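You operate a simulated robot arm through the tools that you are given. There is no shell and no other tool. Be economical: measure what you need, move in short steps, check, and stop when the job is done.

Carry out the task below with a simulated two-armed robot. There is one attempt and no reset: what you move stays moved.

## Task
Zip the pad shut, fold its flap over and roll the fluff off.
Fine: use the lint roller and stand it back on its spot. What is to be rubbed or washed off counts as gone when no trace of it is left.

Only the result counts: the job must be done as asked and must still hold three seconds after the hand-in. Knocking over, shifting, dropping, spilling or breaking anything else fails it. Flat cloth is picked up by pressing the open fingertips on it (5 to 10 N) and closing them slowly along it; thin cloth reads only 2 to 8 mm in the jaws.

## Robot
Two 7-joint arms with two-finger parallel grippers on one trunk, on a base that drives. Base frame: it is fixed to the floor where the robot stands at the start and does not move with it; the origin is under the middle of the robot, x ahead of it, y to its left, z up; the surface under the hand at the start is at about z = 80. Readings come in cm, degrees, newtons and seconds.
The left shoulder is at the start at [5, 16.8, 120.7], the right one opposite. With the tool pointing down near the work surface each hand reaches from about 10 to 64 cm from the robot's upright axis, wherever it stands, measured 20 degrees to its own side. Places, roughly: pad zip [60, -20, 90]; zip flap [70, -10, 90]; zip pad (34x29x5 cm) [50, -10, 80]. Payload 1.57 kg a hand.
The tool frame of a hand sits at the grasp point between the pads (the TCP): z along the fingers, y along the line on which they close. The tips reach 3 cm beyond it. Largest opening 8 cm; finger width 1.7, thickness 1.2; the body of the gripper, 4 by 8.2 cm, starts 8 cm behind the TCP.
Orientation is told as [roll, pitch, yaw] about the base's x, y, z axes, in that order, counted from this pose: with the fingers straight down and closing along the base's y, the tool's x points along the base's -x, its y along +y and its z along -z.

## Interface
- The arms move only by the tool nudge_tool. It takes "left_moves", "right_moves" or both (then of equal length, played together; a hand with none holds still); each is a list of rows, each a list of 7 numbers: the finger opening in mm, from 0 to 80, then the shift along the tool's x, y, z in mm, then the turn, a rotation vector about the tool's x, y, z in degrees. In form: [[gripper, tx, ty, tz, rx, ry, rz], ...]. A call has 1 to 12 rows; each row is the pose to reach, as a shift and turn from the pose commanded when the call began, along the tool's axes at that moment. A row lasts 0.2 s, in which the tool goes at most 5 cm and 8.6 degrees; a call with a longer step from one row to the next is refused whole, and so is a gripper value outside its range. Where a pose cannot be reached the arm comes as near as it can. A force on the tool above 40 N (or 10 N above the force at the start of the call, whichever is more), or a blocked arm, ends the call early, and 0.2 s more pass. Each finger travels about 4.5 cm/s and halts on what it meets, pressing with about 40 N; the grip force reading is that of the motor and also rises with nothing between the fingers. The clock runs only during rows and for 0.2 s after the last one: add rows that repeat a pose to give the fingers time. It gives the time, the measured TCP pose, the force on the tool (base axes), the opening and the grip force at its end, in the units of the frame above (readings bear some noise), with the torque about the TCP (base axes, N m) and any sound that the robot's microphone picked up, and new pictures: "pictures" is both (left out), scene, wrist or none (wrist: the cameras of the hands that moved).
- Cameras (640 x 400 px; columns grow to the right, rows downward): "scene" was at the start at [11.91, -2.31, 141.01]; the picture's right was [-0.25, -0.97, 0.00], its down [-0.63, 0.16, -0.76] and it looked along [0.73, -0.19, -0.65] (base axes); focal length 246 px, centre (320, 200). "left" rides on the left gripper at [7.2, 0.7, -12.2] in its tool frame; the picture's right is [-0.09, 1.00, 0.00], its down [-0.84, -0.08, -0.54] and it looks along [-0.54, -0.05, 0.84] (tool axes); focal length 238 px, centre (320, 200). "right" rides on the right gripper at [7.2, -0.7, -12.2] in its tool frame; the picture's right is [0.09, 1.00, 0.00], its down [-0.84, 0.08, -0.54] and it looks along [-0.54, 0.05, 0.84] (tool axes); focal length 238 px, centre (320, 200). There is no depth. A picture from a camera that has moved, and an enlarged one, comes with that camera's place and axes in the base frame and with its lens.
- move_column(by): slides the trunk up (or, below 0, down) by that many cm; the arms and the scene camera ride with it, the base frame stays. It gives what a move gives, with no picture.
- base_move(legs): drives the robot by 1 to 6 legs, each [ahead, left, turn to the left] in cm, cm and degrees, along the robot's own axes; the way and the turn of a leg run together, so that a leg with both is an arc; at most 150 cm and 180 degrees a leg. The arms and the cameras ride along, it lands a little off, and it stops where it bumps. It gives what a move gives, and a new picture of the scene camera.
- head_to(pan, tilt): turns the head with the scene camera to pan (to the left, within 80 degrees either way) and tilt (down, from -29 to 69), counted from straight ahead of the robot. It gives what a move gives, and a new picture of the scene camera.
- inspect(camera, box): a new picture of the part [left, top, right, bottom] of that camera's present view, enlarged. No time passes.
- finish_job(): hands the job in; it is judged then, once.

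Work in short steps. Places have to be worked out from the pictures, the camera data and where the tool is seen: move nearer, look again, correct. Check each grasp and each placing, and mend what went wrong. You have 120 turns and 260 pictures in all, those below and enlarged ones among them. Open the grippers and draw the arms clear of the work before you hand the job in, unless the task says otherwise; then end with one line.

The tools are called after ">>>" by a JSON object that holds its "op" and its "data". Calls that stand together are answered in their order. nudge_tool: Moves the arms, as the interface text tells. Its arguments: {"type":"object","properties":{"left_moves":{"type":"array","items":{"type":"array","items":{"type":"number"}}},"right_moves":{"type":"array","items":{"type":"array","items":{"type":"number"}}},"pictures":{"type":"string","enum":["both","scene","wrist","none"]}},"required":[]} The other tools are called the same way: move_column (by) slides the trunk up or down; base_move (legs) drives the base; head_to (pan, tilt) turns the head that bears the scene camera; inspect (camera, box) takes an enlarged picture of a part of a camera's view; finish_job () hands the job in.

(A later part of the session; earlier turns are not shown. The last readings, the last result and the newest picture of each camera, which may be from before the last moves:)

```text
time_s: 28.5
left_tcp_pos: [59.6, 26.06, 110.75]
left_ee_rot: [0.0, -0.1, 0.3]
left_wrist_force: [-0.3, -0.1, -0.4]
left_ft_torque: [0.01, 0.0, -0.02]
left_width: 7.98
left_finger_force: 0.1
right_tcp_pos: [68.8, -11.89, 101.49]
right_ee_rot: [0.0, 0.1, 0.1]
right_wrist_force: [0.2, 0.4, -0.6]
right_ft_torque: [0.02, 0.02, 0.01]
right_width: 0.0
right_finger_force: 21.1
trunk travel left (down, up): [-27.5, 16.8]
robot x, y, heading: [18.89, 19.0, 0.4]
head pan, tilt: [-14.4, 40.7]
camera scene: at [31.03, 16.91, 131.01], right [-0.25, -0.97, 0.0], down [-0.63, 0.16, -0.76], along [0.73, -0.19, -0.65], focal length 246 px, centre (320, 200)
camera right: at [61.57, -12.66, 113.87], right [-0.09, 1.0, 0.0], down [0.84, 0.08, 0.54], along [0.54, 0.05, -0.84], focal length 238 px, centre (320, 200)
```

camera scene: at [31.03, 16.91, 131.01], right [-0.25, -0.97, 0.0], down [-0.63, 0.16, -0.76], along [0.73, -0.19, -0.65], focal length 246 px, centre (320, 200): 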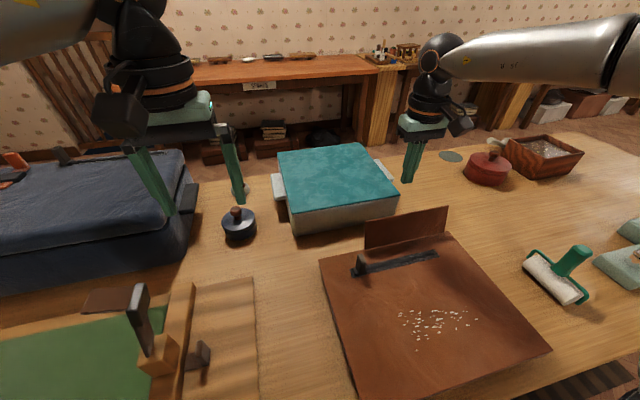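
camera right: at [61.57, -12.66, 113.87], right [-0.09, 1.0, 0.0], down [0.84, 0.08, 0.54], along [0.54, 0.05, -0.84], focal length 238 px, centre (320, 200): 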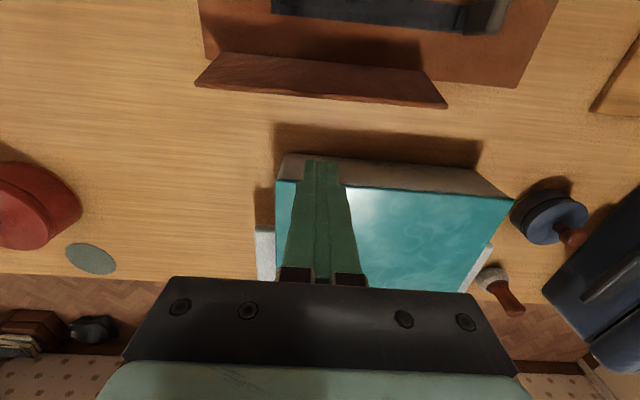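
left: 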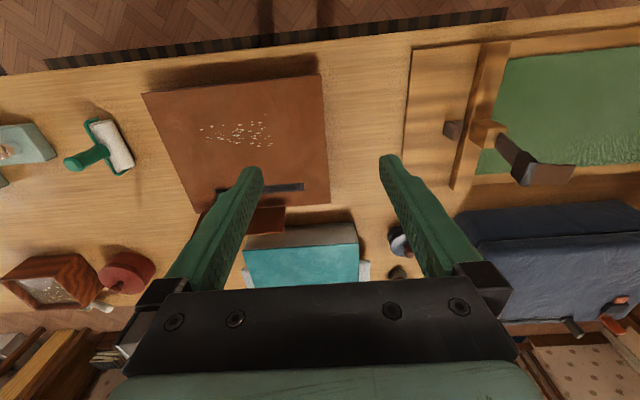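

Clear to go down behind the flap. I lower to TCP z 93, then sweep toward the robot and look.

>>> {"op": "nudge_tool", "data": {"right_moves": [[0, 0, 0, 45, 0, 0, 0], [0, 0, 0, 85, 0, 0, 0], [0, 20, 0, 85, 0, 0, 0], [0, 40, 0, 85, 0, 0, 0], [0, 60, 0, 85, 0, 0, 0], [0, 80, 0, 85, 0, 0, 0], [0, 80, 0, 85, 0, 0, 0]]}}

```text
time_s: 30.1
left_tcp_pos: [59.65, 26.03, 110.54]
left_ee_rot: [0.0, -0.1, 0.2]
left_wrist_force: [0.4, -0.6, -0.6]
left_ft_torque: [0.01, 0.01, 0.0]
left_width: 7.97
left_finger_force: 0.1
right_tcp_pos: [60.69, -12.15, 93.02]
right_ee_rot: [0.0, 0.2, 0.1]
right_wrist_force: [0.3, 0.7, 0.0]
right_ft_torque: [0.03, 0.01, 0.0]
right_width: 0.0
right_finger_force: 21.2
trunk travel left (down, up): [-27.5, 16.8]
robot x, y, heading: [19.01, 19.13, 0.3]
head pan, tilt: [-14.4, 40.7]
camera scene: at [31.04, 16.92, 131.0], right [-0.25, -0.97, 0.0], down [-0.63, 0.16, -0.76], along [0.73, -0.19, -0.65], focal length 246 px, centre (320, 200)
camera right: at [53.5, -12.97, 105.28], right [-0.09, 1.0, 0.0], down [0.84, 0.08, 0.54], along [0.54, 0.05, -0.84], focal length 238 px, centre (320, 200)
```

scene: 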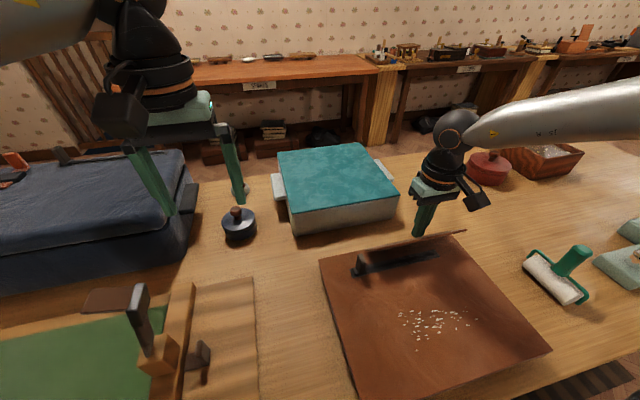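
right: 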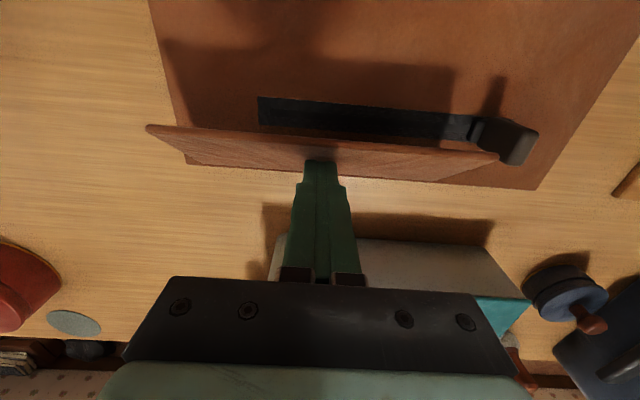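

The flap is tilting over as planned, and its edge clears the slider. I follow the arc on down.

>>> {"op": "nudge_tool", "data": {"right_moves": [[0, 15, 0, 5, 0, 0, 0], [0, 28, 0, 15, 0, 0, 0], [0, 38, 0, 27, 0, 0, 0], [0, 42, 0, 36, 0, 0, 0], [0, 42, 0, 40, 0, 0, 0], [0, 42, 0, 44, 0, 0, 0], [0, 42, 0, 44, 0, 0, 0]]}}

```text
time_s: 31.7
left_tcp_pos: [59.45, 26.02, 110.7]
left_ee_rot: [-0.1, -0.1, 0.1]
left_wrist_force: [-0.1, -0.3, 0.5]
left_ft_torque: [0.02, 0.01, 0.0]
left_width: 8.0
left_finger_force: 0.1
right_tcp_pos: [56.54, -12.18, 88.89]
right_ee_rot: [0.0, -0.1, 0.1]
right_wrist_force: [-4.9, -4.3, 17.1]
right_ft_torque: [-0.11, -0.01, -0.07]
right_width: 0.01
right_finger_force: 20.6
trunk travel left (down, up): [-27.5, 16.8]
robot x, y, heading: [19.01, 19.35, 0.1]
head pan, tilt: [-14.4, 40.7]
camera scene: at [30.87, 16.96, 131.05], right [-0.25, -0.97, 0.0], down [-0.63, 0.16, -0.76], along [0.74, -0.19, -0.65], focal length 246 px, centre (320, 200)
camera right: at [49.31, -12.82, 101.12], right [-0.09, 1.0, 0.0], down [0.84, 0.08, 0.54], along [0.54, 0.05, -0.84], focal length 238 px, centre (320, 200)
```

scene: 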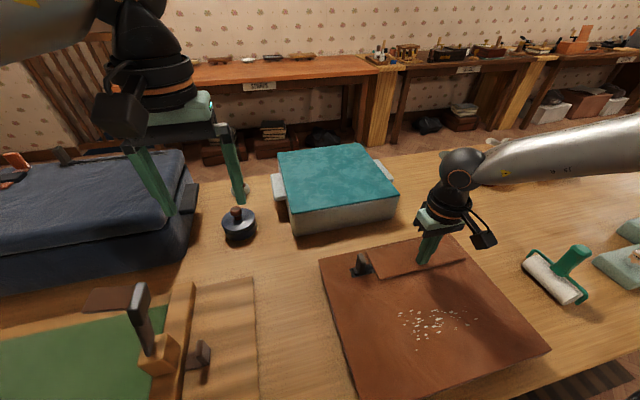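
right: 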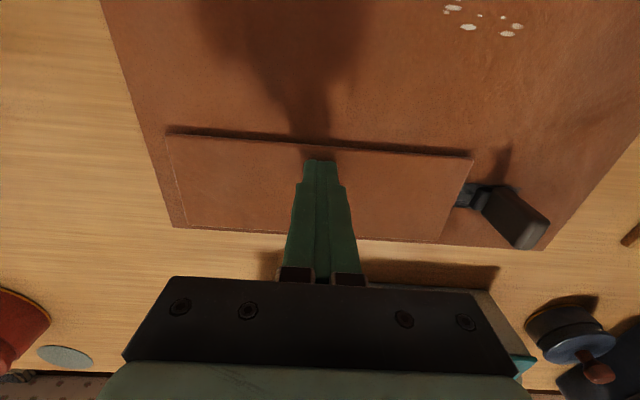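

The flap is pressed down at 17 N. I lift off and check that it stays flat.

>>> {"op": "nudge_tool", "data": {"right_moves": [[0, 0, 0, 0, 0, 0, 0], [0, 0, 0, -20, 0, 0, 0], [0, 0, 0, -60, 0, 0, 0], [0, 0, 0, -100, 0, 0, 0], [0, 0, 0, -100, 0, 0, 0]], "pictures": "wrist"}}

>>> {"op": "inspect", "data": {"camera": "scene", "box": [310, 210, 560, 380]}}

```text
time_s: 32.9
left_tcp_pos: [59.57, 25.97, 110.56]
left_ee_rot: [0.1, -0.1, 0.2]
left_wrist_force: [-0.5, 0.5, 0.1]
left_ft_torque: [-0.01, 0.0, -0.01]
left_width: 8.01
left_finger_force: 0.1
right_tcp_pos: [56.33, -12.07, 98.88]
right_ee_rot: [0.1, 0.1, 0.1]
right_wrist_force: [-1.0, -0.6, 0.5]
right_ft_torque: [0.01, -0.01, -0.02]
right_width: 0.0
right_finger_force: 21.3
trunk travel left (down, up): [-27.5, 16.8]
robot x, y, heading: [19.04, 19.25, 0.0]
head pan, tilt: [-14.4, 40.7]
camera right: at [49.18, -12.77, 111.12], right [-0.09, 1.0, 0.0], down [0.84, 0.08, 0.54], along [0.54, 0.05, -0.84], focal length 238 px, centre (320, 200)
```

right: 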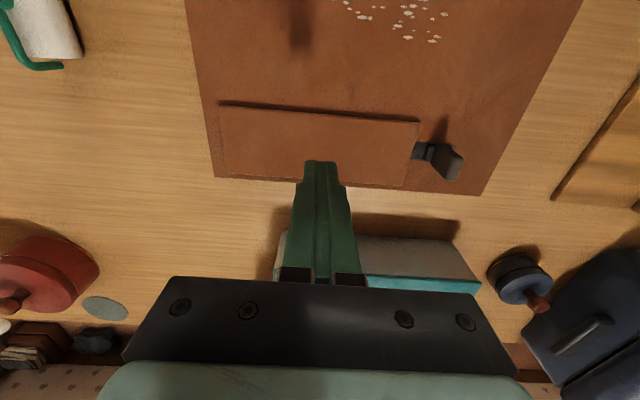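

```text
2.35 times, centred on (435, 295) of scene
camera zoom: at [31.04, 16.91, 131.0], right [-0.25, -0.97, 0.0], down [-0.63, 0.16, -0.76], along [0.73, -0.19, -0.65], focal length 578 px, centre (49, -24)
```

zoom: 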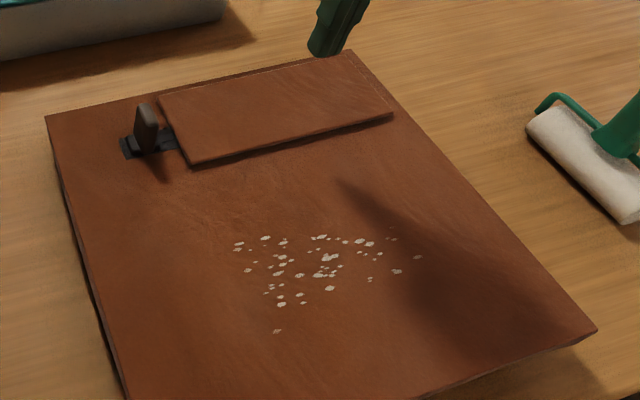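

The flap lies flat. Next I raise the hand and drive back and right for the roller.

>>> {"op": "nudge_tool", "data": {"right_moves": [[40, 0, 0, -40, 0, 0, 0], [60, 0, 0, -80, 0, 0, 0], [60, 0, 0, -80, 0, 0, 0]], "pictures": "none"}}

>>> {"op": "base_move", "data": {"legs": [[-6, 0, 0], [0, -19, 0]]}}

```text
time_s: 33.7
left_tcp_pos: [59.75, 25.94, 110.76]
left_ee_rot: [0.0, -0.1, 0.3]
left_wrist_force: [-0.2, 0.0, -0.1]
left_ft_torque: [-0.01, 0.02, 0.0]
left_width: 7.99
left_finger_force: 0.1
right_tcp_pos: [56.4, -12.04, 106.49]
right_ee_rot: [0.2, 0.0, 0.1]
right_wrist_force: [0.5, -0.2, 0.2]
right_ft_torque: [-0.02, -0.02, 0.0]
right_width: 6.05
right_finger_force: 0.1
trunk travel left (down, up): [-27.5, 16.8]
robot x, y, heading: [18.97, 18.82, 0.1]
head pan, tilt: [-14.4, 40.7]
```

```text
time_s: 36.5
left_tcp_pos: [54.01, 6.52, 110.61]
left_ee_rot: [0.0, -0.1, -0.1]
left_wrist_force: [-0.8, 0.0, -0.5]
left_ft_torque: [0.02, -0.02, 0.01]
left_width: 8.0
left_finger_force: 0.0
right_tcp_pos: [50.41, -31.42, 106.41]
right_ee_rot: [0.1, 0.0, -0.1]
right_wrist_force: [0.0, -0.5, 0.5]
right_ft_torque: [-0.01, -0.01, 0.0]
right_width: 6.02
right_finger_force: 0.0
trunk travel left (down, up): [-27.5, 16.8]
robot x, y, heading: [13.23, -0.21, 0.0]
head pan, tilt: [-14.4, 40.7]
camera scene: at [25.29, -2.41, 131.0], right [-0.25, -0.97, 0.0], down [-0.63, 0.16, -0.76], along [0.73, -0.19, -0.65], focal length 246 px, centre (320, 200)
```

scene: 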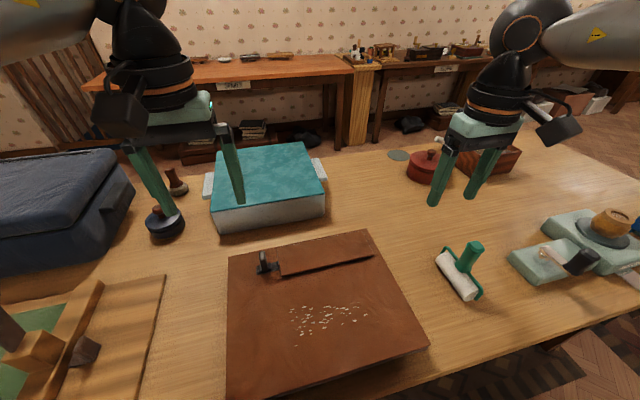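

Now I go above the roller handle at about (46.8, -39.5) and look with the wrist camera.

>>> {"op": "nudge_tool", "data": {"right_moves": [[70, 18, -40, 0, 0, 0, 0], [70, 36, -81, 0, 0, 0, 0], [70, 36, -81, 0, 0, 0, 0]], "pictures": "none"}}

>>> {"op": "inspect", "data": {"camera": "right", "box": [220, 40, 420, 240]}}

>>> {"op": "inspect", "data": {"camera": "scene", "box": [400, 200, 520, 310]}}

```text
time_s: 37.3
left_tcp_pos: [53.88, 6.67, 110.55]
left_ee_rot: [0.1, 0.0, -0.2]
left_wrist_force: [0.3, -0.2, 0.3]
left_ft_torque: [-0.01, -0.01, 0.01]
left_width: 8.01
left_finger_force: 0.0
right_tcp_pos: [46.98, -39.46, 106.56]
right_ee_rot: [0.1, -0.1, -0.1]
right_wrist_force: [0.1, -0.7, -0.4]
right_ft_torque: [0.02, 0.01, 0.0]
right_width: 6.99
right_finger_force: 0.1
trunk travel left (down, up): [-27.5, 16.8]
robot x, y, heading: [13.19, -0.3, -0.2]
head pan, tilt: [-14.4, 40.7]
```

```text
2.00 times, centred on (320, 140) of right
camera zoom: at [39.87, -40.36, 118.81], right [-0.09, 1.0, 0.0], down [0.84, 0.07, 0.54], along [0.54, 0.05, -0.84], focal length 477 px, centre (320, 320)
```

zoom: 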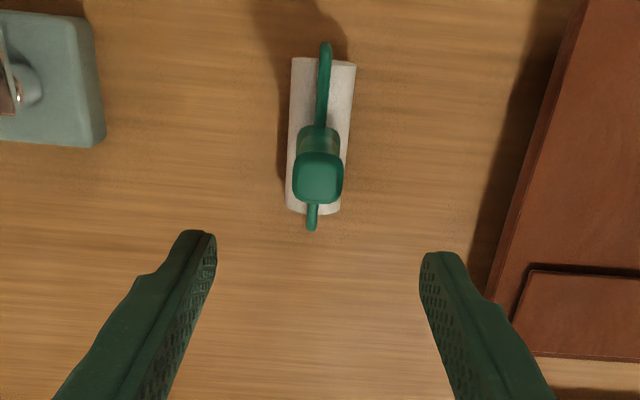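

```text
3.64 times, centred on (460, 255) of scene
camera zoom: at [25.3, -2.36, 131.0], right [-0.25, -0.97, 0.0], down [-0.63, 0.16, -0.76], along [0.73, -0.19, -0.65], focal length 893 px, centre (-189, 0)
```

zoom: 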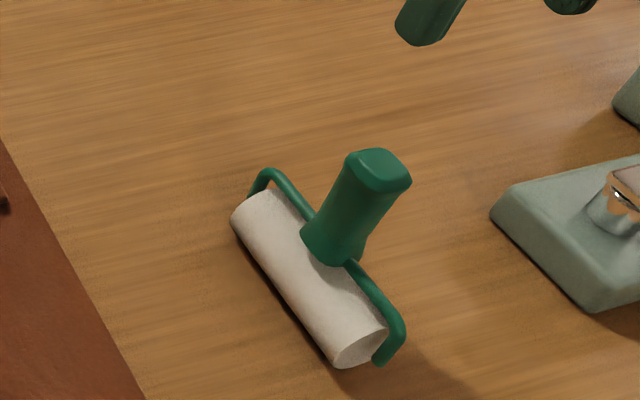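

The handle top is at about (47.1, -39.7, 93), upright with its axis along x. I descend to TCP z 90, open wide, and close.

>>> {"op": "nudge_tool", "data": {"right_moves": [[70, 0, -2, 45, 0, 0, 0], [70, 0, -2, 90, 0, 0, 0], [70, 0, -2, 130, 0, 0, 0], [70, 0, -2, 165, 0, 0, 0], [70, 0, -2, 165, 0, 0, 0]]}}

```text
time_s: 38.5
left_tcp_pos: [53.98, 6.6, 110.57]
left_ee_rot: [0.1, -0.1, -0.2]
left_wrist_force: [0.0, 0.1, 0.2]
left_ft_torque: [-0.01, 0.02, -0.01]
left_width: 8.0
left_finger_force: 0.1
right_tcp_pos: [47.21, -39.79, 89.82]
right_ee_rot: [0.2, 0.1, -0.1]
right_wrist_force: [-0.2, -0.6, 0.0]
right_ft_torque: [0.01, 0.01, 0.01]
right_width: 6.99
right_finger_force: 0.1
trunk travel left (down, up): [-27.5, 16.8]
robot x, y, heading: [12.98, 0.12, 0.1]
head pan, tilt: [-14.4, 40.7]
camera scene: at [25.29, -2.38, 131.01], right [-0.25, -0.97, 0.0], down [-0.63, 0.16, -0.76], along [0.73, -0.19, -0.65], focal length 246 px, centre (320, 200)
camera right: at [40.11, -40.44, 102.2], right [-0.09, 1.0, 0.0], down [0.84, 0.07, 0.54], along [0.54, 0.05, -0.84], focal length 238 px, centre (320, 200)
```

scene: 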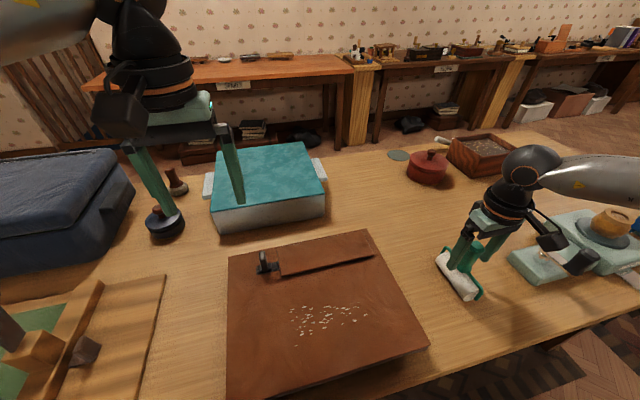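
right: 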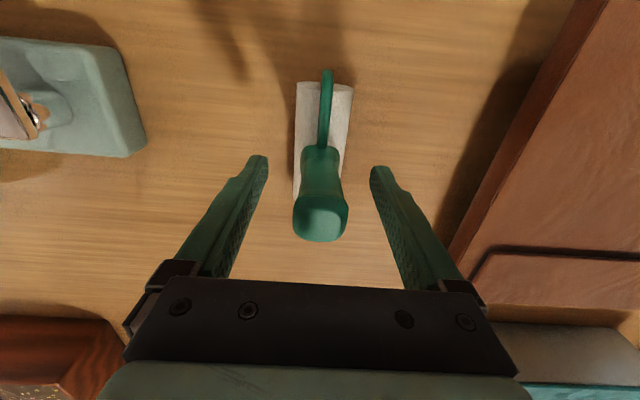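

The handle is centred between the fingers. I close.

>>> {"op": "nudge_tool", "data": {"right_moves": [[50, 0, 0, 0, 0, 0, 0], [32, 0, 0, 0, 0, 0, 0], [20, 0, 0, 0, 0, 0, 0], [10, 0, 0, 0, 0, 0, 0], [10, 0, 0, 0, 0, 0, 0]], "pictures": "wrist"}}

```text
time_s: 39.7
left_tcp_pos: [53.86, 6.45, 110.55]
left_ee_rot: [0.0, 0.0, -0.1]
left_wrist_force: [-0.1, -0.7, -1.0]
left_ft_torque: [0.04, 0.01, 0.01]
left_width: 8.0
left_finger_force: 0.0
right_tcp_pos: [47.22, -39.64, 89.87]
right_ee_rot: [0.1, 0.1, -0.1]
right_wrist_force: [0.6, -0.2, 0.5]
right_ft_torque: [0.0, 0.02, -0.01]
right_width: 2.57
right_finger_force: 34.4
trunk travel left (down, up): [-27.5, 16.8]
robot x, y, heading: [12.97, -0.22, -0.3]
head pan, tilt: [-14.4, 40.7]
camera right: at [40.12, -40.44, 102.24], right [-0.09, 1.0, 0.0], down [0.84, 0.07, 0.54], along [0.54, 0.05, -0.84], focal length 238 px, centre (320, 200)
```

right: 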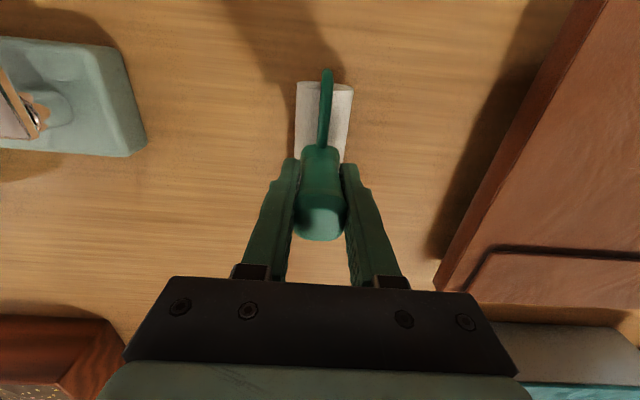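

The handle is gripped at 2.6 cm; the roller's set-down pose is TCP (47.2, -39.7, 89.85). I lift it 12 cm.

>>> {"op": "nudge_tool", "data": {"right_moves": [[10, 0, 0, -10, 0, 0, 0], [10, 0, 0, -45, 0, 0, 0], [10, 0, 0, -85, 0, 0, 0], [10, 0, 0, -120, 0, 0, 0], [10, 0, 0, -120, 0, 0, 0]]}}

>>> {"op": "inspect", "data": {"camera": "scene", "box": [220, 220, 440, 380]}}

```text
time_s: 40.9
left_tcp_pos: [53.94, 6.55, 110.65]
left_ee_rot: [0.0, 0.0, -0.1]
left_wrist_force: [0.1, 0.3, 0.2]
left_ft_torque: [0.03, -0.01, 0.02]
left_width: 7.98
left_finger_force: 0.0
right_tcp_pos: [47.03, -39.64, 102.11]
right_ee_rot: [0.2, 0.1, -0.1]
right_wrist_force: [-0.2, -0.5, -1.3]
right_ft_torque: [-0.02, -0.01, 0.0]
right_width: 2.55
right_finger_force: 36.5
trunk travel left (down, up): [-27.5, 16.8]
robot x, y, heading: [13.35, -0.36, -0.1]
head pan, tilt: [-14.4, 40.7]
camera scene: at [25.31, -2.4, 131.0], right [-0.25, -0.97, 0.0], down [-0.63, 0.16, -0.76], along [0.73, -0.19, -0.65], focal length 246 px, centre (320, 200)
camera right: at [39.88, -40.32, 114.3], right [-0.09, 1.0, 0.0], down [0.84, 0.07, 0.54], along [0.54, 0.05, -0.84], focal length 238 px, centre (320, 200)
```

scene: 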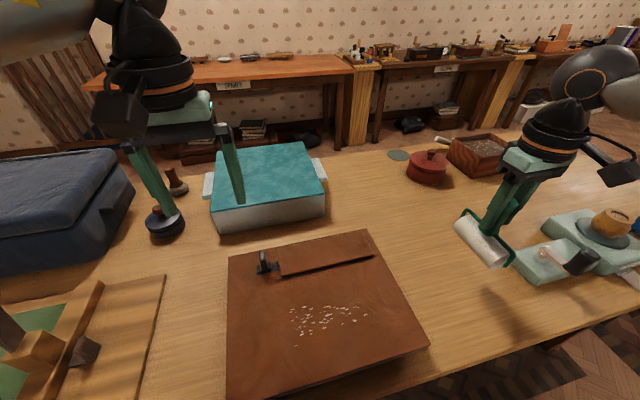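
right: 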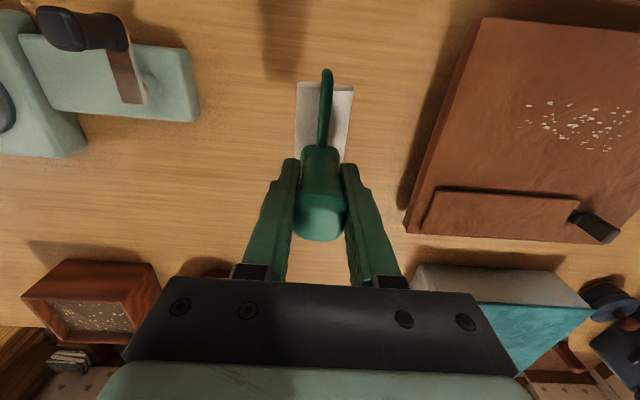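

```text
2.50 times, centred on (330, 300) of scene
camera zoom: at [25.31, -2.4, 131.0], right [-0.25, -0.97, 0.0], down [-0.63, 0.16, -0.76], along [0.73, -0.19, -0.65], focal length 614 px, centre (295, -50)
```

zoom: 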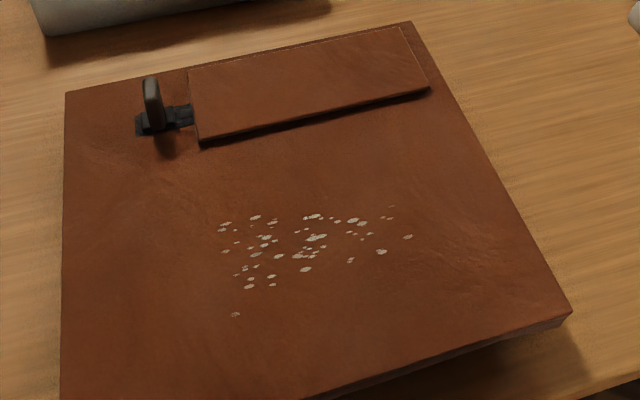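

The roller is held straight. The fluff spans x 41–47.5, y -16 to -2.5, so one roller width centred at x≈44.2 covers it. I move the left hand out of the way and drive left for better posture.

>>> {"op": "nudge_tool", "data": {"left_moves": [[80, 0, 40, -20, 0, 0, 0], [80, 0, 80, -40, 0, 0, 0], [80, 0, 120, -40, 0, 0, 0], [80, 0, 120, -40, 0, 0, 0]], "pictures": "none"}}

>>> {"op": "base_move", "data": {"legs": [[0, 12, 0]]}}

```text
time_s: 41.9
left_tcp_pos: [53.83, 18.53, 114.34]
left_ee_rot: [0.0, 0.0, -0.1]
left_wrist_force: [-0.5, 0.3, 0.8]
left_ft_torque: [0.0, -0.03, -0.01]
left_width: 8.02
left_finger_force: 0.1
right_tcp_pos: [47.13, -39.62, 101.99]
right_ee_rot: [0.0, 0.1, -0.2]
right_wrist_force: [-0.1, -0.6, -2.2]
right_ft_torque: [-0.03, 0.02, 0.03]
right_width: 2.57
right_finger_force: 37.5
trunk travel left (down, up): [-27.5, 16.8]
robot x, y, heading: [13.6, -0.12, -0.0]
head pan, tilt: [-14.4, 40.7]
```

```text
time_s: 43.6
left_tcp_pos: [53.82, 30.64, 114.43]
left_ee_rot: [0.1, 0.0, 0.2]
left_wrist_force: [-0.2, -0.4, 0.5]
left_ft_torque: [-0.01, 0.02, 0.0]
left_width: 8.0
left_finger_force: 0.1
right_tcp_pos: [47.1, -27.42, 102.06]
right_ee_rot: [0.1, 0.1, 0.1]
right_wrist_force: [-0.6, 0.1, -1.3]
right_ft_torque: [0.01, 0.03, -0.03]
right_width: 2.59
right_finger_force: 37.1
trunk travel left (down, up): [-27.5, 16.8]
robot x, y, heading: [13.61, 11.93, 0.1]
head pan, tilt: [-14.4, 40.7]
camera scene: at [25.31, 9.66, 131.0], right [-0.25, -0.97, 0.0], down [-0.63, 0.16, -0.76], along [0.73, -0.19, -0.65], focal length 246 px, centre (320, 200)
```

scene: 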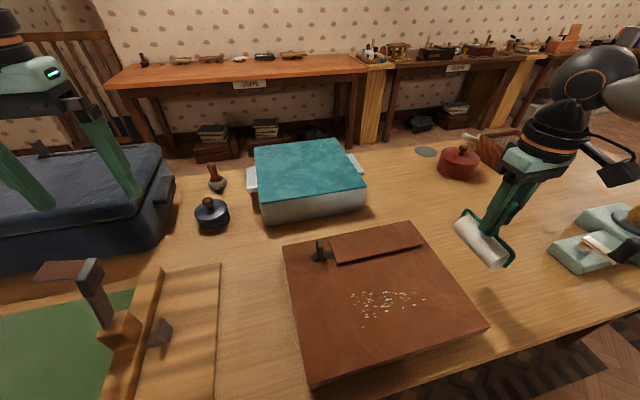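

Now I move the roller over the pad at (44.2, -20.5) and lower it to just above the surface.

>>> {"op": "nudge_tool", "data": {"right_moves": [[10, 29, 35, 0, 0, 0, 0], [10, 29, 70, 0, 0, 0, 0], [10, 29, 70, 35, 0, 0, 0], [10, 29, 70, 60, 0, 0, 0], [10, 29, 70, 60, 0, 0, 0]]}}

>>> {"op": "inspect", "data": {"camera": "scene", "box": [280, 210, 500, 380]}}

```text
time_s: 44.9
left_tcp_pos: [53.85, 30.52, 114.4]
left_ee_rot: [-0.1, 0.0, 0.1]
left_wrist_force: [0.0, -0.5, 0.4]
left_ft_torque: [0.04, -0.01, -0.01]
left_width: 7.99
left_finger_force: 0.1
right_tcp_pos: [44.35, -20.37, 96.08]
right_ee_rot: [0.2, 0.0, 0.1]
right_wrist_force: [0.2, -0.5, -2.3]
right_ft_torque: [-0.01, 0.01, -0.02]
right_width: 2.56
right_finger_force: 36.8
trunk travel left (down, up): [-27.5, 16.8]
robot x, y, heading: [13.38, 11.81, -0.0]
head pan, tilt: [-14.4, 40.7]
camera scene: at [25.31, 9.63, 131.01], right [-0.25, -0.97, 0.0], down [-0.63, 0.16, -0.76], along [0.73, -0.19, -0.65], focal length 246 px, centre (320, 200)
camera right: at [37.21, -21.2, 108.36], right [-0.09, 1.0, 0.0], down [0.84, 0.08, 0.54], along [0.54, 0.05, -0.84], focal length 238 px, centre (320, 200)
```

scene: 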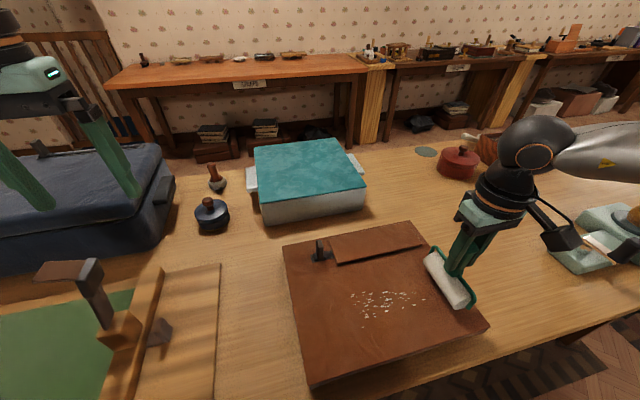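
right: 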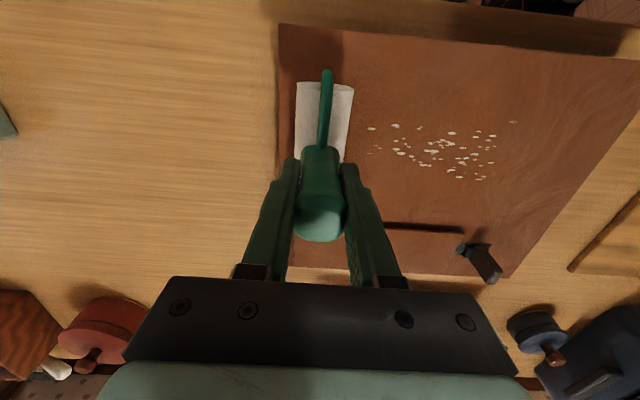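

```text
2.35 times, centred on (390, 295) of scene
camera zoom: at [25.31, 9.63, 131.01], right [-0.25, -0.97, 0.0], down [-0.63, 0.16, -0.76], along [0.73, -0.19, -0.65], focal length 578 px, centre (155, -24)
```

zoom: 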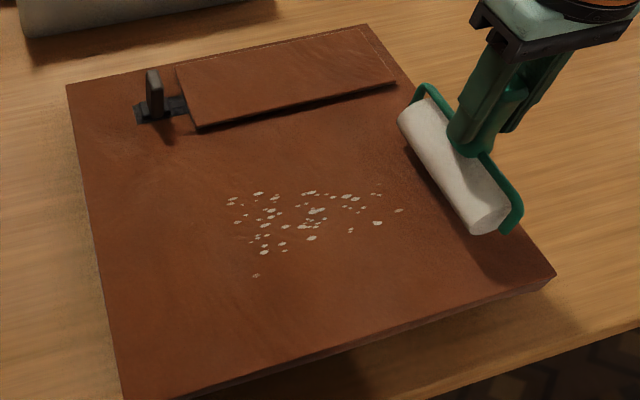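

I lower in small steps until it touches.

>>> {"op": "nudge_tool", "data": {"right_moves": [[10, 0, 0, 4, 0, 0, 0], [10, 0, 0, 8, 0, 0, 0], [10, 0, 0, 11, 0, 0, 0], [10, 0, 0, 11, 0, 0, 0]], "pictures": "none"}}

```text
time_s: 45.9
left_tcp_pos: [53.8, 30.57, 114.48]
left_ee_rot: [-0.1, -0.1, 0.2]
left_wrist_force: [-0.4, -0.3, -0.2]
left_ft_torque: [0.02, -0.02, 0.0]
left_width: 8.02
left_finger_force: 0.1
right_tcp_pos: [44.26, -20.55, 94.99]
right_ee_rot: [0.1, 0.0, 0.1]
right_wrist_force: [-0.6, -0.4, 6.6]
right_ft_torque: [-0.02, 0.41, 0.02]
right_width: 2.53
right_finger_force: 37.5
trunk travel left (down, up): [-27.5, 16.8]
robot x, y, heading: [13.33, 12.07, 0.1]
head pan, tilt: [-14.4, 40.7]
```

Contact with about 8 N; the torque says the near end touches first. I press 1 mm more and roll across along +y.

>>> {"op": "nudge_tool", "data": {"right_moves": [[10, 0, 5, 1, 0, 0, 0], [10, 0, 20, 1, 0, 0, 0], [10, 0, 40, 1, 0, 0, 0], [10, 0, 60, 1, 0, 0, 0], [10, 0, 80, 1, 0, 0, 0], [10, 0, 100, 1, 0, 0, 0]]}}

>>> {"op": "inspect", "data": {"camera": "scene", "box": [280, 210, 500, 380]}}

```text
time_s: 47.2
left_tcp_pos: [53.74, 30.69, 114.43]
left_ee_rot: [0.1, -0.1, 0.1]
left_wrist_force: [0.6, 0.1, 0.6]
left_ft_torque: [0.03, -0.05, -0.04]
left_width: 8.0
left_finger_force: 0.1
right_tcp_pos: [44.11, -10.67, 94.95]
right_ee_rot: [0.2, -0.1, 0.1]
right_wrist_force: [1.2, -9.0, 16.9]
right_ft_torque: [-0.75, -0.47, -0.16]
right_width: 2.56
right_finger_force: 37.0
trunk travel left (down, up): [-27.5, 16.8]
robot x, y, heading: [13.46, 11.9, 0.3]
head pan, tilt: [-14.4, 40.7]
camera scene: at [25.22, 9.65, 131.02], right [-0.25, -0.97, 0.0], down [-0.63, 0.16, -0.76], along [0.73, -0.19, -0.65], focal length 246 px, centre (320, 200)
camera right: at [36.94, -11.31, 107.19], right [-0.09, 1.0, 0.0], down [0.84, 0.08, 0.54], along [0.54, 0.05, -0.84], focal length 238 px, centre (320, 200)
```

scene: 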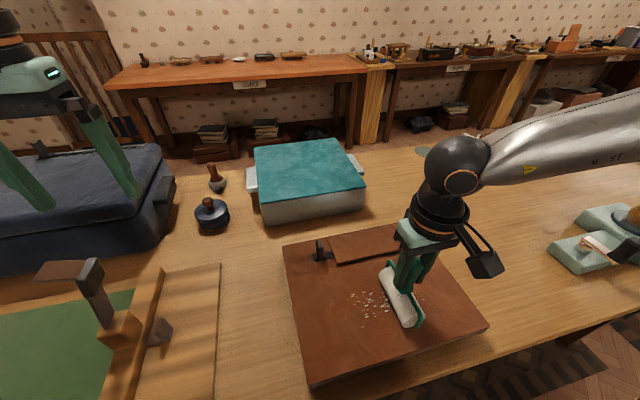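
right: 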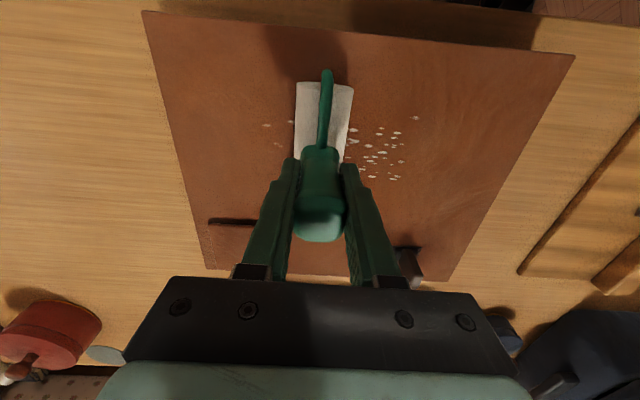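

```text
2.35 times, centred on (390, 295) of scene
camera zoom: at [25.22, 9.65, 131.02], right [-0.25, -0.97, 0.0], down [-0.63, 0.16, -0.76], along [0.73, -0.19, -0.65], focal length 578 px, centre (155, -24)
```

zoom: 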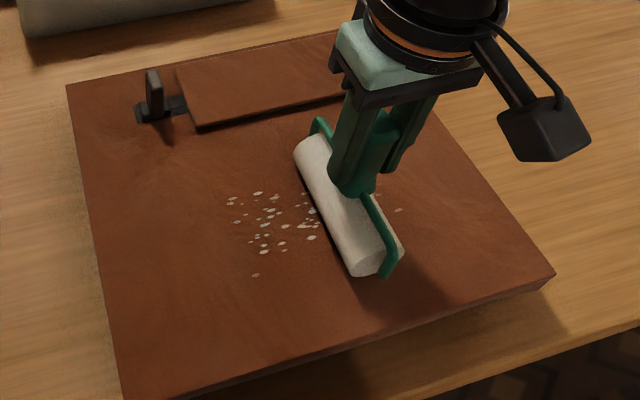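

The roller picks up part of the fluff in a pass, and the pad has not moved. I carry on to the far side of the fluff.

>>> {"op": "nudge_tool", "data": {"right_moves": [[10, 0, 15, 0, 0, 0, 0], [10, 0, 30, 0, 0, 0, 0], [10, 0, 45, 0, 0, 0, 0], [10, 0, 60, 0, 0, 0, 0], [10, 0, 75, 0, 0, 0, 0], [10, 0, 90, 0, 0, 0, 0], [10, 0, 105, 0, 0, 0, 0], [10, 0, 120, 0, 0, 0, 0]], "pictures": "wrist"}}

>>> {"op": "inspect", "data": {"camera": "scene", "box": [280, 210, 500, 380]}}

```text
time_s: 49.0
left_tcp_pos: [53.76, 30.62, 114.39]
left_ee_rot: [-0.1, -0.1, 0.2]
left_wrist_force: [-0.1, -0.2, 0.1]
left_ft_torque: [0.01, -0.01, 0.0]
left_width: 7.99
left_finger_force: 0.1
right_tcp_pos: [44.12, 1.54, 94.76]
right_ee_rot: [0.3, 0.2, 0.1]
right_wrist_force: [-0.2, -0.4, -0.1]
right_ft_torque: [-0.06, -0.06, -0.05]
right_width: 2.58
right_finger_force: 37.1
trunk travel left (down, up): [-27.5, 16.8]
robot x, y, heading: [13.38, 12.19, 0.1]
head pan, tilt: [-14.4, 40.7]
camera right: at [37.04, 0.78, 107.2], right [-0.09, 1.0, 0.0], down [0.84, 0.08, 0.54], along [0.54, 0.05, -0.84], focal length 238 px, centre (320, 200)
```

right: 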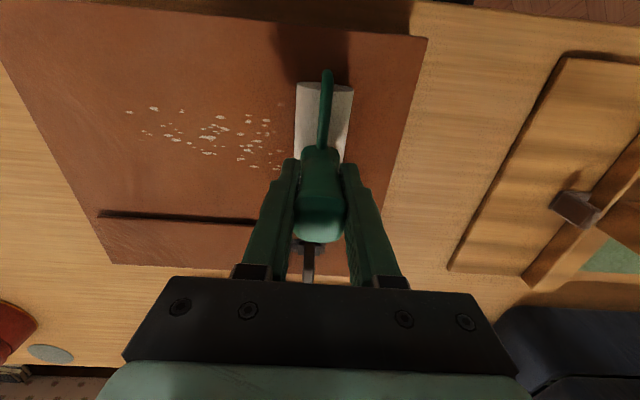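

```text
2.35 times, centred on (390, 295) of scene
camera zoom: at [25.3, 9.63, 130.98], right [-0.25, -0.97, 0.0], down [-0.63, 0.16, -0.76], along [0.73, -0.19, -0.65], focal length 578 px, centre (155, -24)
```

zoom: 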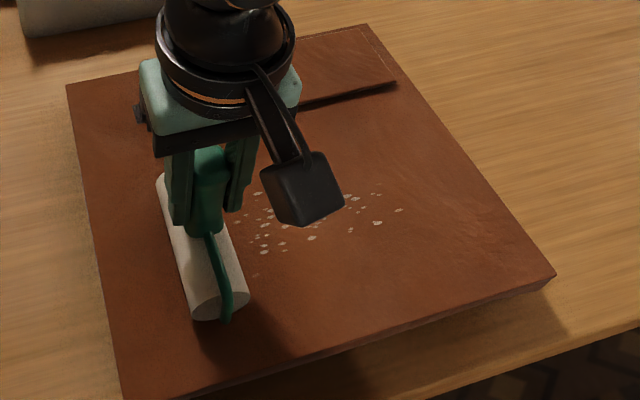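

Much fluff remains and the press has faded to zero. I look closely at what is left and at the roller's contact.

>>> {"op": "inspect", "data": {"camera": "right", "box": [90, 60, 370, 260]}}

>>> {"op": "inspect", "data": {"camera": "scene", "box": [320, 260, 400, 350]}}

```text
2.00 times, centred on (230, 160) of right
camera zoom: at [37.04, 0.78, 107.2], right [-0.09, 1.0, 0.0], down [0.84, 0.08, 0.54], along [0.54, 0.05, -0.84], focal length 477 px, centre (500, 280)
```

zoom: 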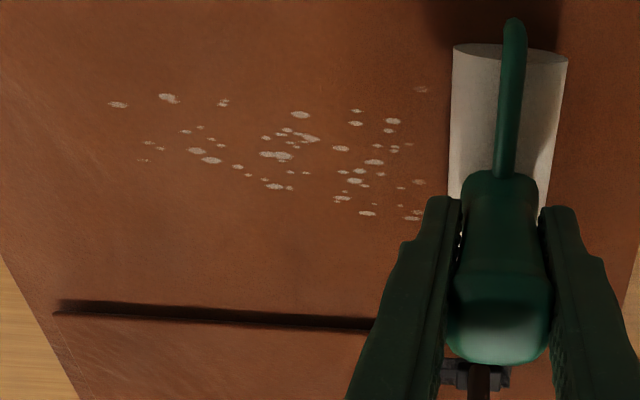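

```text
4.44 times, centred on (360, 305) of scene
camera zoom: at [25.3, 9.63, 130.98], right [-0.25, -0.97, 0.0], down [-0.63, 0.16, -0.76], along [0.73, -0.19, -0.65], focal length 1091 px, centre (142, -267)
```

zoom: 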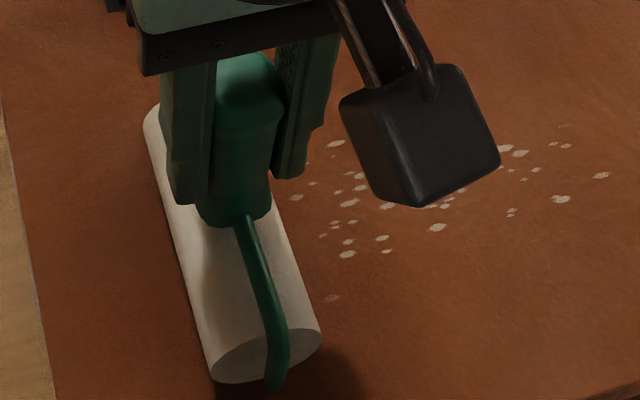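

Little came off: the grip has settled and the roller is now only just touching. I press down 3 mm in small steps to find a firm contact.

>>> {"op": "nudge_tool", "data": {"right_moves": [[10, 0, 0, 1, 0, 0, 0], [10, 0, 0, 2, 0, 0, 0], [10, 0, 0, 3, 0, 0, 0], [10, 0, 0, 3, 0, 0, 0]], "pictures": "none"}}

```text
time_s: 50.0
left_tcp_pos: [53.68, 30.65, 114.51]
left_ee_rot: [-0.2, -0.1, 0.1]
left_wrist_force: [1.0, -0.1, -1.1]
left_ft_torque: [0.01, 0.01, 0.01]
left_width: 8.0
left_finger_force: 0.1
right_tcp_pos: [44.18, 1.44, 94.74]
right_ee_rot: [0.2, -0.4, 0.1]
right_wrist_force: [-5.6, 0.4, 28.7]
right_ft_torque: [-0.12, -0.03, -0.07]
right_width: 2.56
right_finger_force: 36.8
trunk travel left (down, up): [-27.5, 16.8]
robot x, y, heading: [13.22, 12.07, 0.3]
head pan, tilt: [-14.4, 40.7]
```

28.7 N is firm. I back off 1.2 mm to about 17 N and roll back along -y at a slow rate.

>>> {"op": "nudge_tool", "data": {"right_moves": [[10, 0, 0, -1.2, 0, 0, 0], [10, 0, -10, -1.2, 0, 0, 0], [10, 0, -20, -1.2, 0, 0, 0], [10, 0, -30, -1.2, 0, 0, 0], [10, 0, -40, -1.2, 0, 0, 0], [10, 0, -50, -1.2, 0, 0, 0], [10, 0, -60, -1.2, 0, 0, 0], [10, 0, -70, -1.2, 0, 0, 0], [10, 0, -80, -1.2, 0, 0, 0]], "pictures": "wrist"}}

>>> {"op": "inspect", "data": {"camera": "right", "box": [180, 60, 480, 260]}}

```text
time_s: 52.0
left_tcp_pos: [53.81, 30.62, 114.44]
left_ee_rot: [-0.1, 0.0, 0.2]
left_wrist_force: [0.5, 0.3, -0.2]
left_ft_torque: [0.02, 0.02, 0.02]
left_width: 7.99
left_finger_force: 0.1
right_tcp_pos: [44.24, -6.37, 94.83]
right_ee_rot: [0.2, -0.1, 0.0]
right_wrist_force: [-0.4, 6.0, 12.2]
right_ft_torque: [0.45, -0.75, 0.29]
right_width: 2.56
right_finger_force: 36.9
trunk travel left (down, up): [-27.5, 16.8]
robot x, y, heading: [13.47, 12.04, 0.2]
head pan, tilt: [-14.4, 40.7]
camera right: at [37.03, -7.15, 107.05], right [-0.09, 1.0, 0.0], down [0.84, 0.08, 0.54], along [0.54, 0.05, -0.84], focal length 238 px, centre (320, 200)
```

right: 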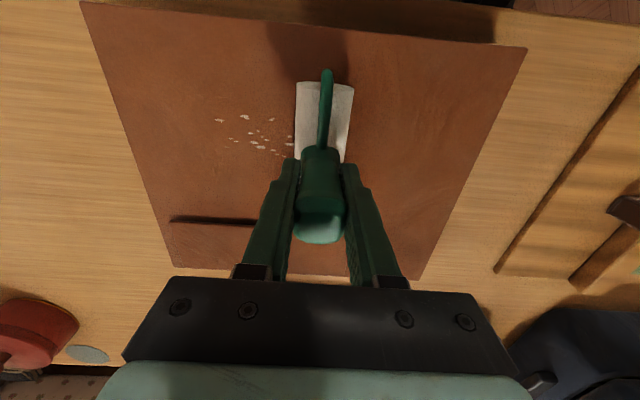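

```text
2.00 times, centred on (330, 160) of right
camera zoom: at [37.03, -7.15, 107.05], right [-0.09, 1.0, 0.0], down [0.84, 0.08, 0.54], along [0.54, 0.05, -0.84], focal length 477 px, centre (300, 280)
```

zoom: 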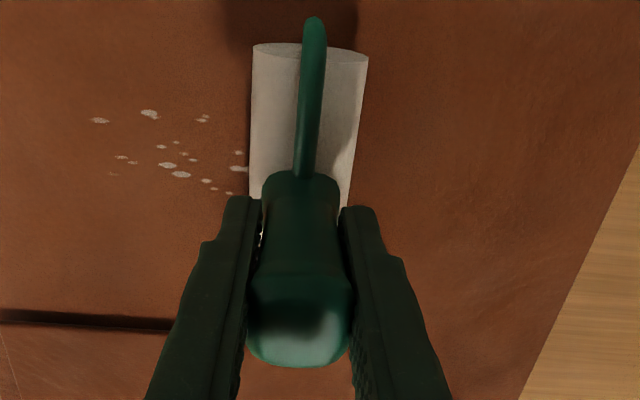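

That works: the strip behind the roller is clean. I continue slowly along -y to past the last fluff.

>>> {"op": "nudge_tool", "data": {"right_moves": [[10, 0, -10, 0.3, 0, 0, 0], [10, 0, -20, 0.3, 0, 0, 0], [10, 0, -30, 0.3, 0, 0, 0], [10, 0, -40, 0.3, 0, 0, 0], [10, 0, -50, 0.3, 0, 0, 0], [10, 0, -60, 0.3, 0, 0, 0], [10, 0, -70, 0.3, 0, 0, 0], [10, 0, -80, 0.3, 0, 0, 0], [10, 0, -90, 0.3, 0, 0, 0], [10, 0, -100, 0.3, 0, 0, 0], [10, 0, -110, 0.3, 0, 0, 0], [10, 0, -120, 0.3, 0, 0, 0]], "pictures": "wrist"}}

>>> {"op": "inspect", "data": {"camera": "right", "box": [270, 20, 630, 260]}}

>>> {"op": "inspect", "data": {"camera": "scene", "box": [280, 210, 500, 380]}}

```text
time_s: 54.6
left_tcp_pos: [53.64, 30.81, 114.27]
left_ee_rot: [0.0, -0.1, 0.2]
left_wrist_force: [0.1, -0.3, 0.3]
left_ft_torque: [0.04, 0.01, -0.02]
left_width: 8.0
left_finger_force: 0.1
right_tcp_pos: [44.08, -18.16, 94.74]
right_ee_rot: [0.1, -0.2, 0.1]
right_wrist_force: [-0.4, 11.4, 20.5]
right_ft_torque: [0.86, -0.48, 0.17]
right_width: 2.55
right_finger_force: 37.3
trunk travel left (down, up): [-27.5, 16.8]
robot x, y, heading: [13.52, 11.69, 0.2]
head pan, tilt: [-14.4, 40.7]
camera right: at [36.91, -18.87, 106.98], right [-0.09, 1.0, 0.0], down [0.83, 0.08, 0.54], along [0.54, 0.05, -0.84], focal length 238 px, centre (320, 200)
```

right: 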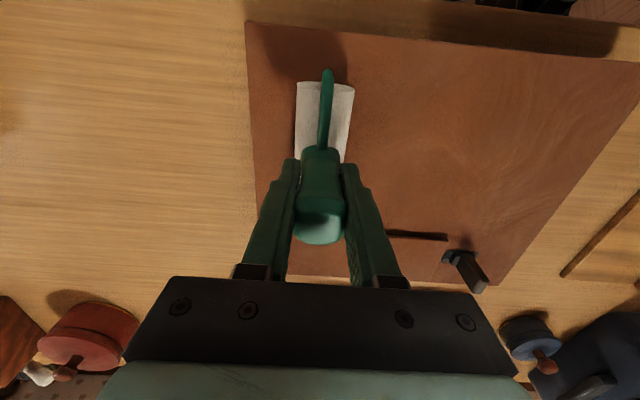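

```text
1.67 times, centred on (450, 140) of right
camera zoom: at [36.91, -18.87, 106.98], right [-0.09, 1.0, 0.0], down [0.83, 0.08, 0.54], along [0.54, 0.05, -0.84], focal length 397 px, centre (103, 300)
```

zoom: 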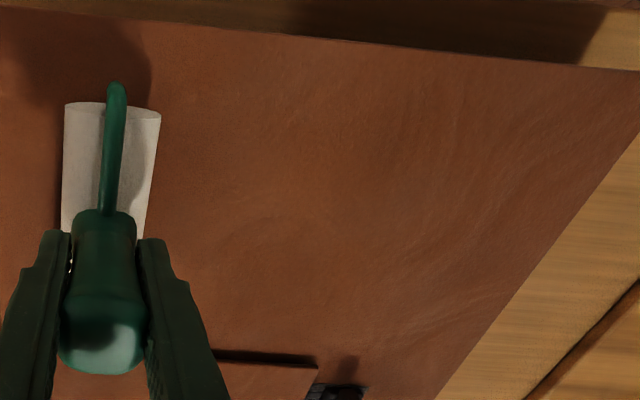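

```text
2.35 times, centred on (390, 295) of scene
camera zoom: at [25.2, 9.85, 131.03], right [-0.25, -0.97, 0.0], down [-0.63, 0.16, -0.76], along [0.73, -0.19, -0.65], focal length 578 px, centre (155, -24)
```

zoom: 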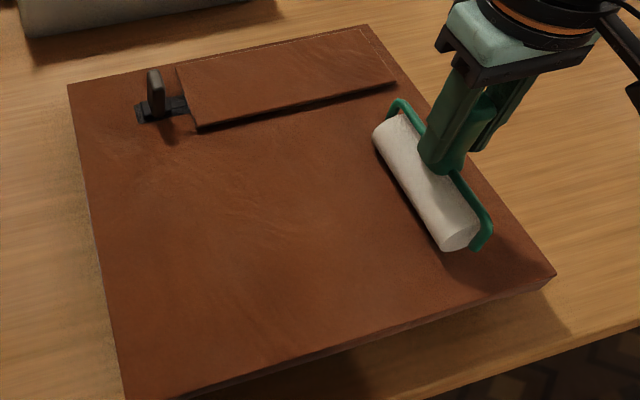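

It looks clean. I lift the roller and enlarge the former fluff area to look for faint traces.

>>> {"op": "nudge_tool", "data": {"right_moves": [[10, 0, 0, -15, 0, 0, 0], [10, 0, -20, -50, 0, 0, 0], [10, 0, -40, -80, 0, 0, 0], [10, 0, -40, -80, 0, 0, 0]], "pictures": "none"}}

>>> {"op": "inspect", "data": {"camera": "scene", "box": [340, 270, 400, 340]}}

>>> {"op": "inspect", "data": {"camera": "scene", "box": [380, 260, 460, 340]}}

>>> {"op": "inspect", "data": {"camera": "right", "box": [300, 50, 600, 240]}}

```text
time_s: 55.6
left_tcp_pos: [53.88, 30.67, 114.5]
left_ee_rot: [0.0, 0.1, 0.2]
left_wrist_force: [0.4, -0.7, 0.7]
left_ft_torque: [0.02, -0.02, -0.01]
left_width: 8.01
left_finger_force: 0.0
right_tcp_pos: [43.93, -22.44, 102.51]
right_ee_rot: [0.1, 0.1, 0.1]
right_wrist_force: [-0.8, 0.2, -1.4]
right_ft_torque: [0.01, 0.02, -0.01]
right_width: 2.57
right_finger_force: 36.5
trunk travel left (down, up): [-27.5, 16.8]
robot x, y, heading: [13.43, 11.72, 0.2]
head pan, tilt: [-14.4, 40.7]
```

```text
5.71 times, centred on (370, 305) of scene
camera zoom: at [25.32, 9.63, 131.0], right [-0.25, -0.97, 0.0], down [-0.63, 0.16, -0.76], along [0.73, -0.19, -0.65], focal length 1403 px, centre (34, -400)
```

zoom: 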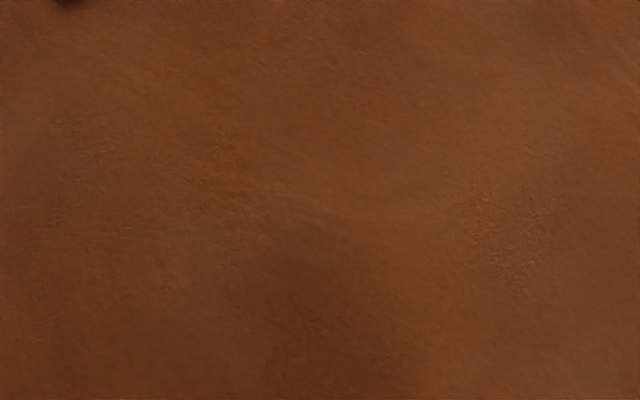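

```text
5.00 times, centred on (420, 300) of scene
camera zoom: at [25.32, 9.63, 131.0], right [-0.25, -0.97, 0.0], down [-0.63, 0.16, -0.76], along [0.73, -0.19, -0.65], focal length 1228 px, centre (-180, -300)
```

zoom: 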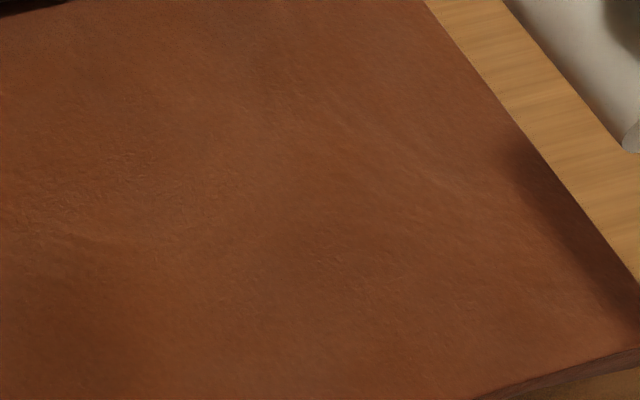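

```text
2.11 times, centred on (450, 145) of right
camera zoom: at [36.84, -23.16, 114.85], right [-0.09, 1.0, 0.0], down [0.84, 0.08, 0.54], along [0.54, 0.05, -0.84], focal length 502 px, centre (46, 316)
```

zoom: 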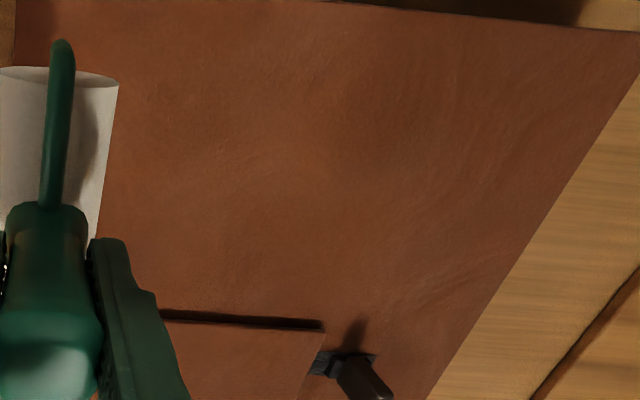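

No trace is left. I carry the roller back: drive right 12 cm, then position at (47.2, -39.7).

>>> {"op": "base_move", "data": {"legs": [[0, -12, 0]]}}

```text
time_s: 57.4
left_tcp_pos: [53.93, 18.62, 114.46]
left_ee_rot: [0.1, 0.0, -0.1]
left_wrist_force: [-0.3, -0.5, 0.6]
left_ft_torque: [-0.01, 0.02, -0.03]
left_width: 7.99
left_finger_force: 0.0
right_tcp_pos: [43.99, -34.33, 102.54]
right_ee_rot: [0.1, 0.1, -0.1]
right_wrist_force: [-0.1, 0.5, -2.6]
right_ft_torque: [-0.02, 0.02, 0.02]
right_width: 2.57
right_finger_force: 37.0
trunk travel left (down, up): [-27.5, 16.8]
robot x, y, heading: [13.46, -0.04, -0.0]
head pan, tilt: [-14.4, 40.7]
camera scene: at [25.32, -2.32, 131.0], right [-0.25, -0.97, 0.0], down [-0.63, 0.16, -0.76], along [0.73, -0.19, -0.65], focal length 246 px, centre (320, 200)
```

scene: 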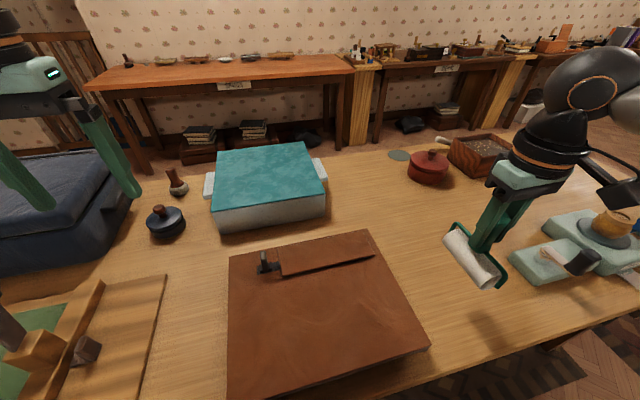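

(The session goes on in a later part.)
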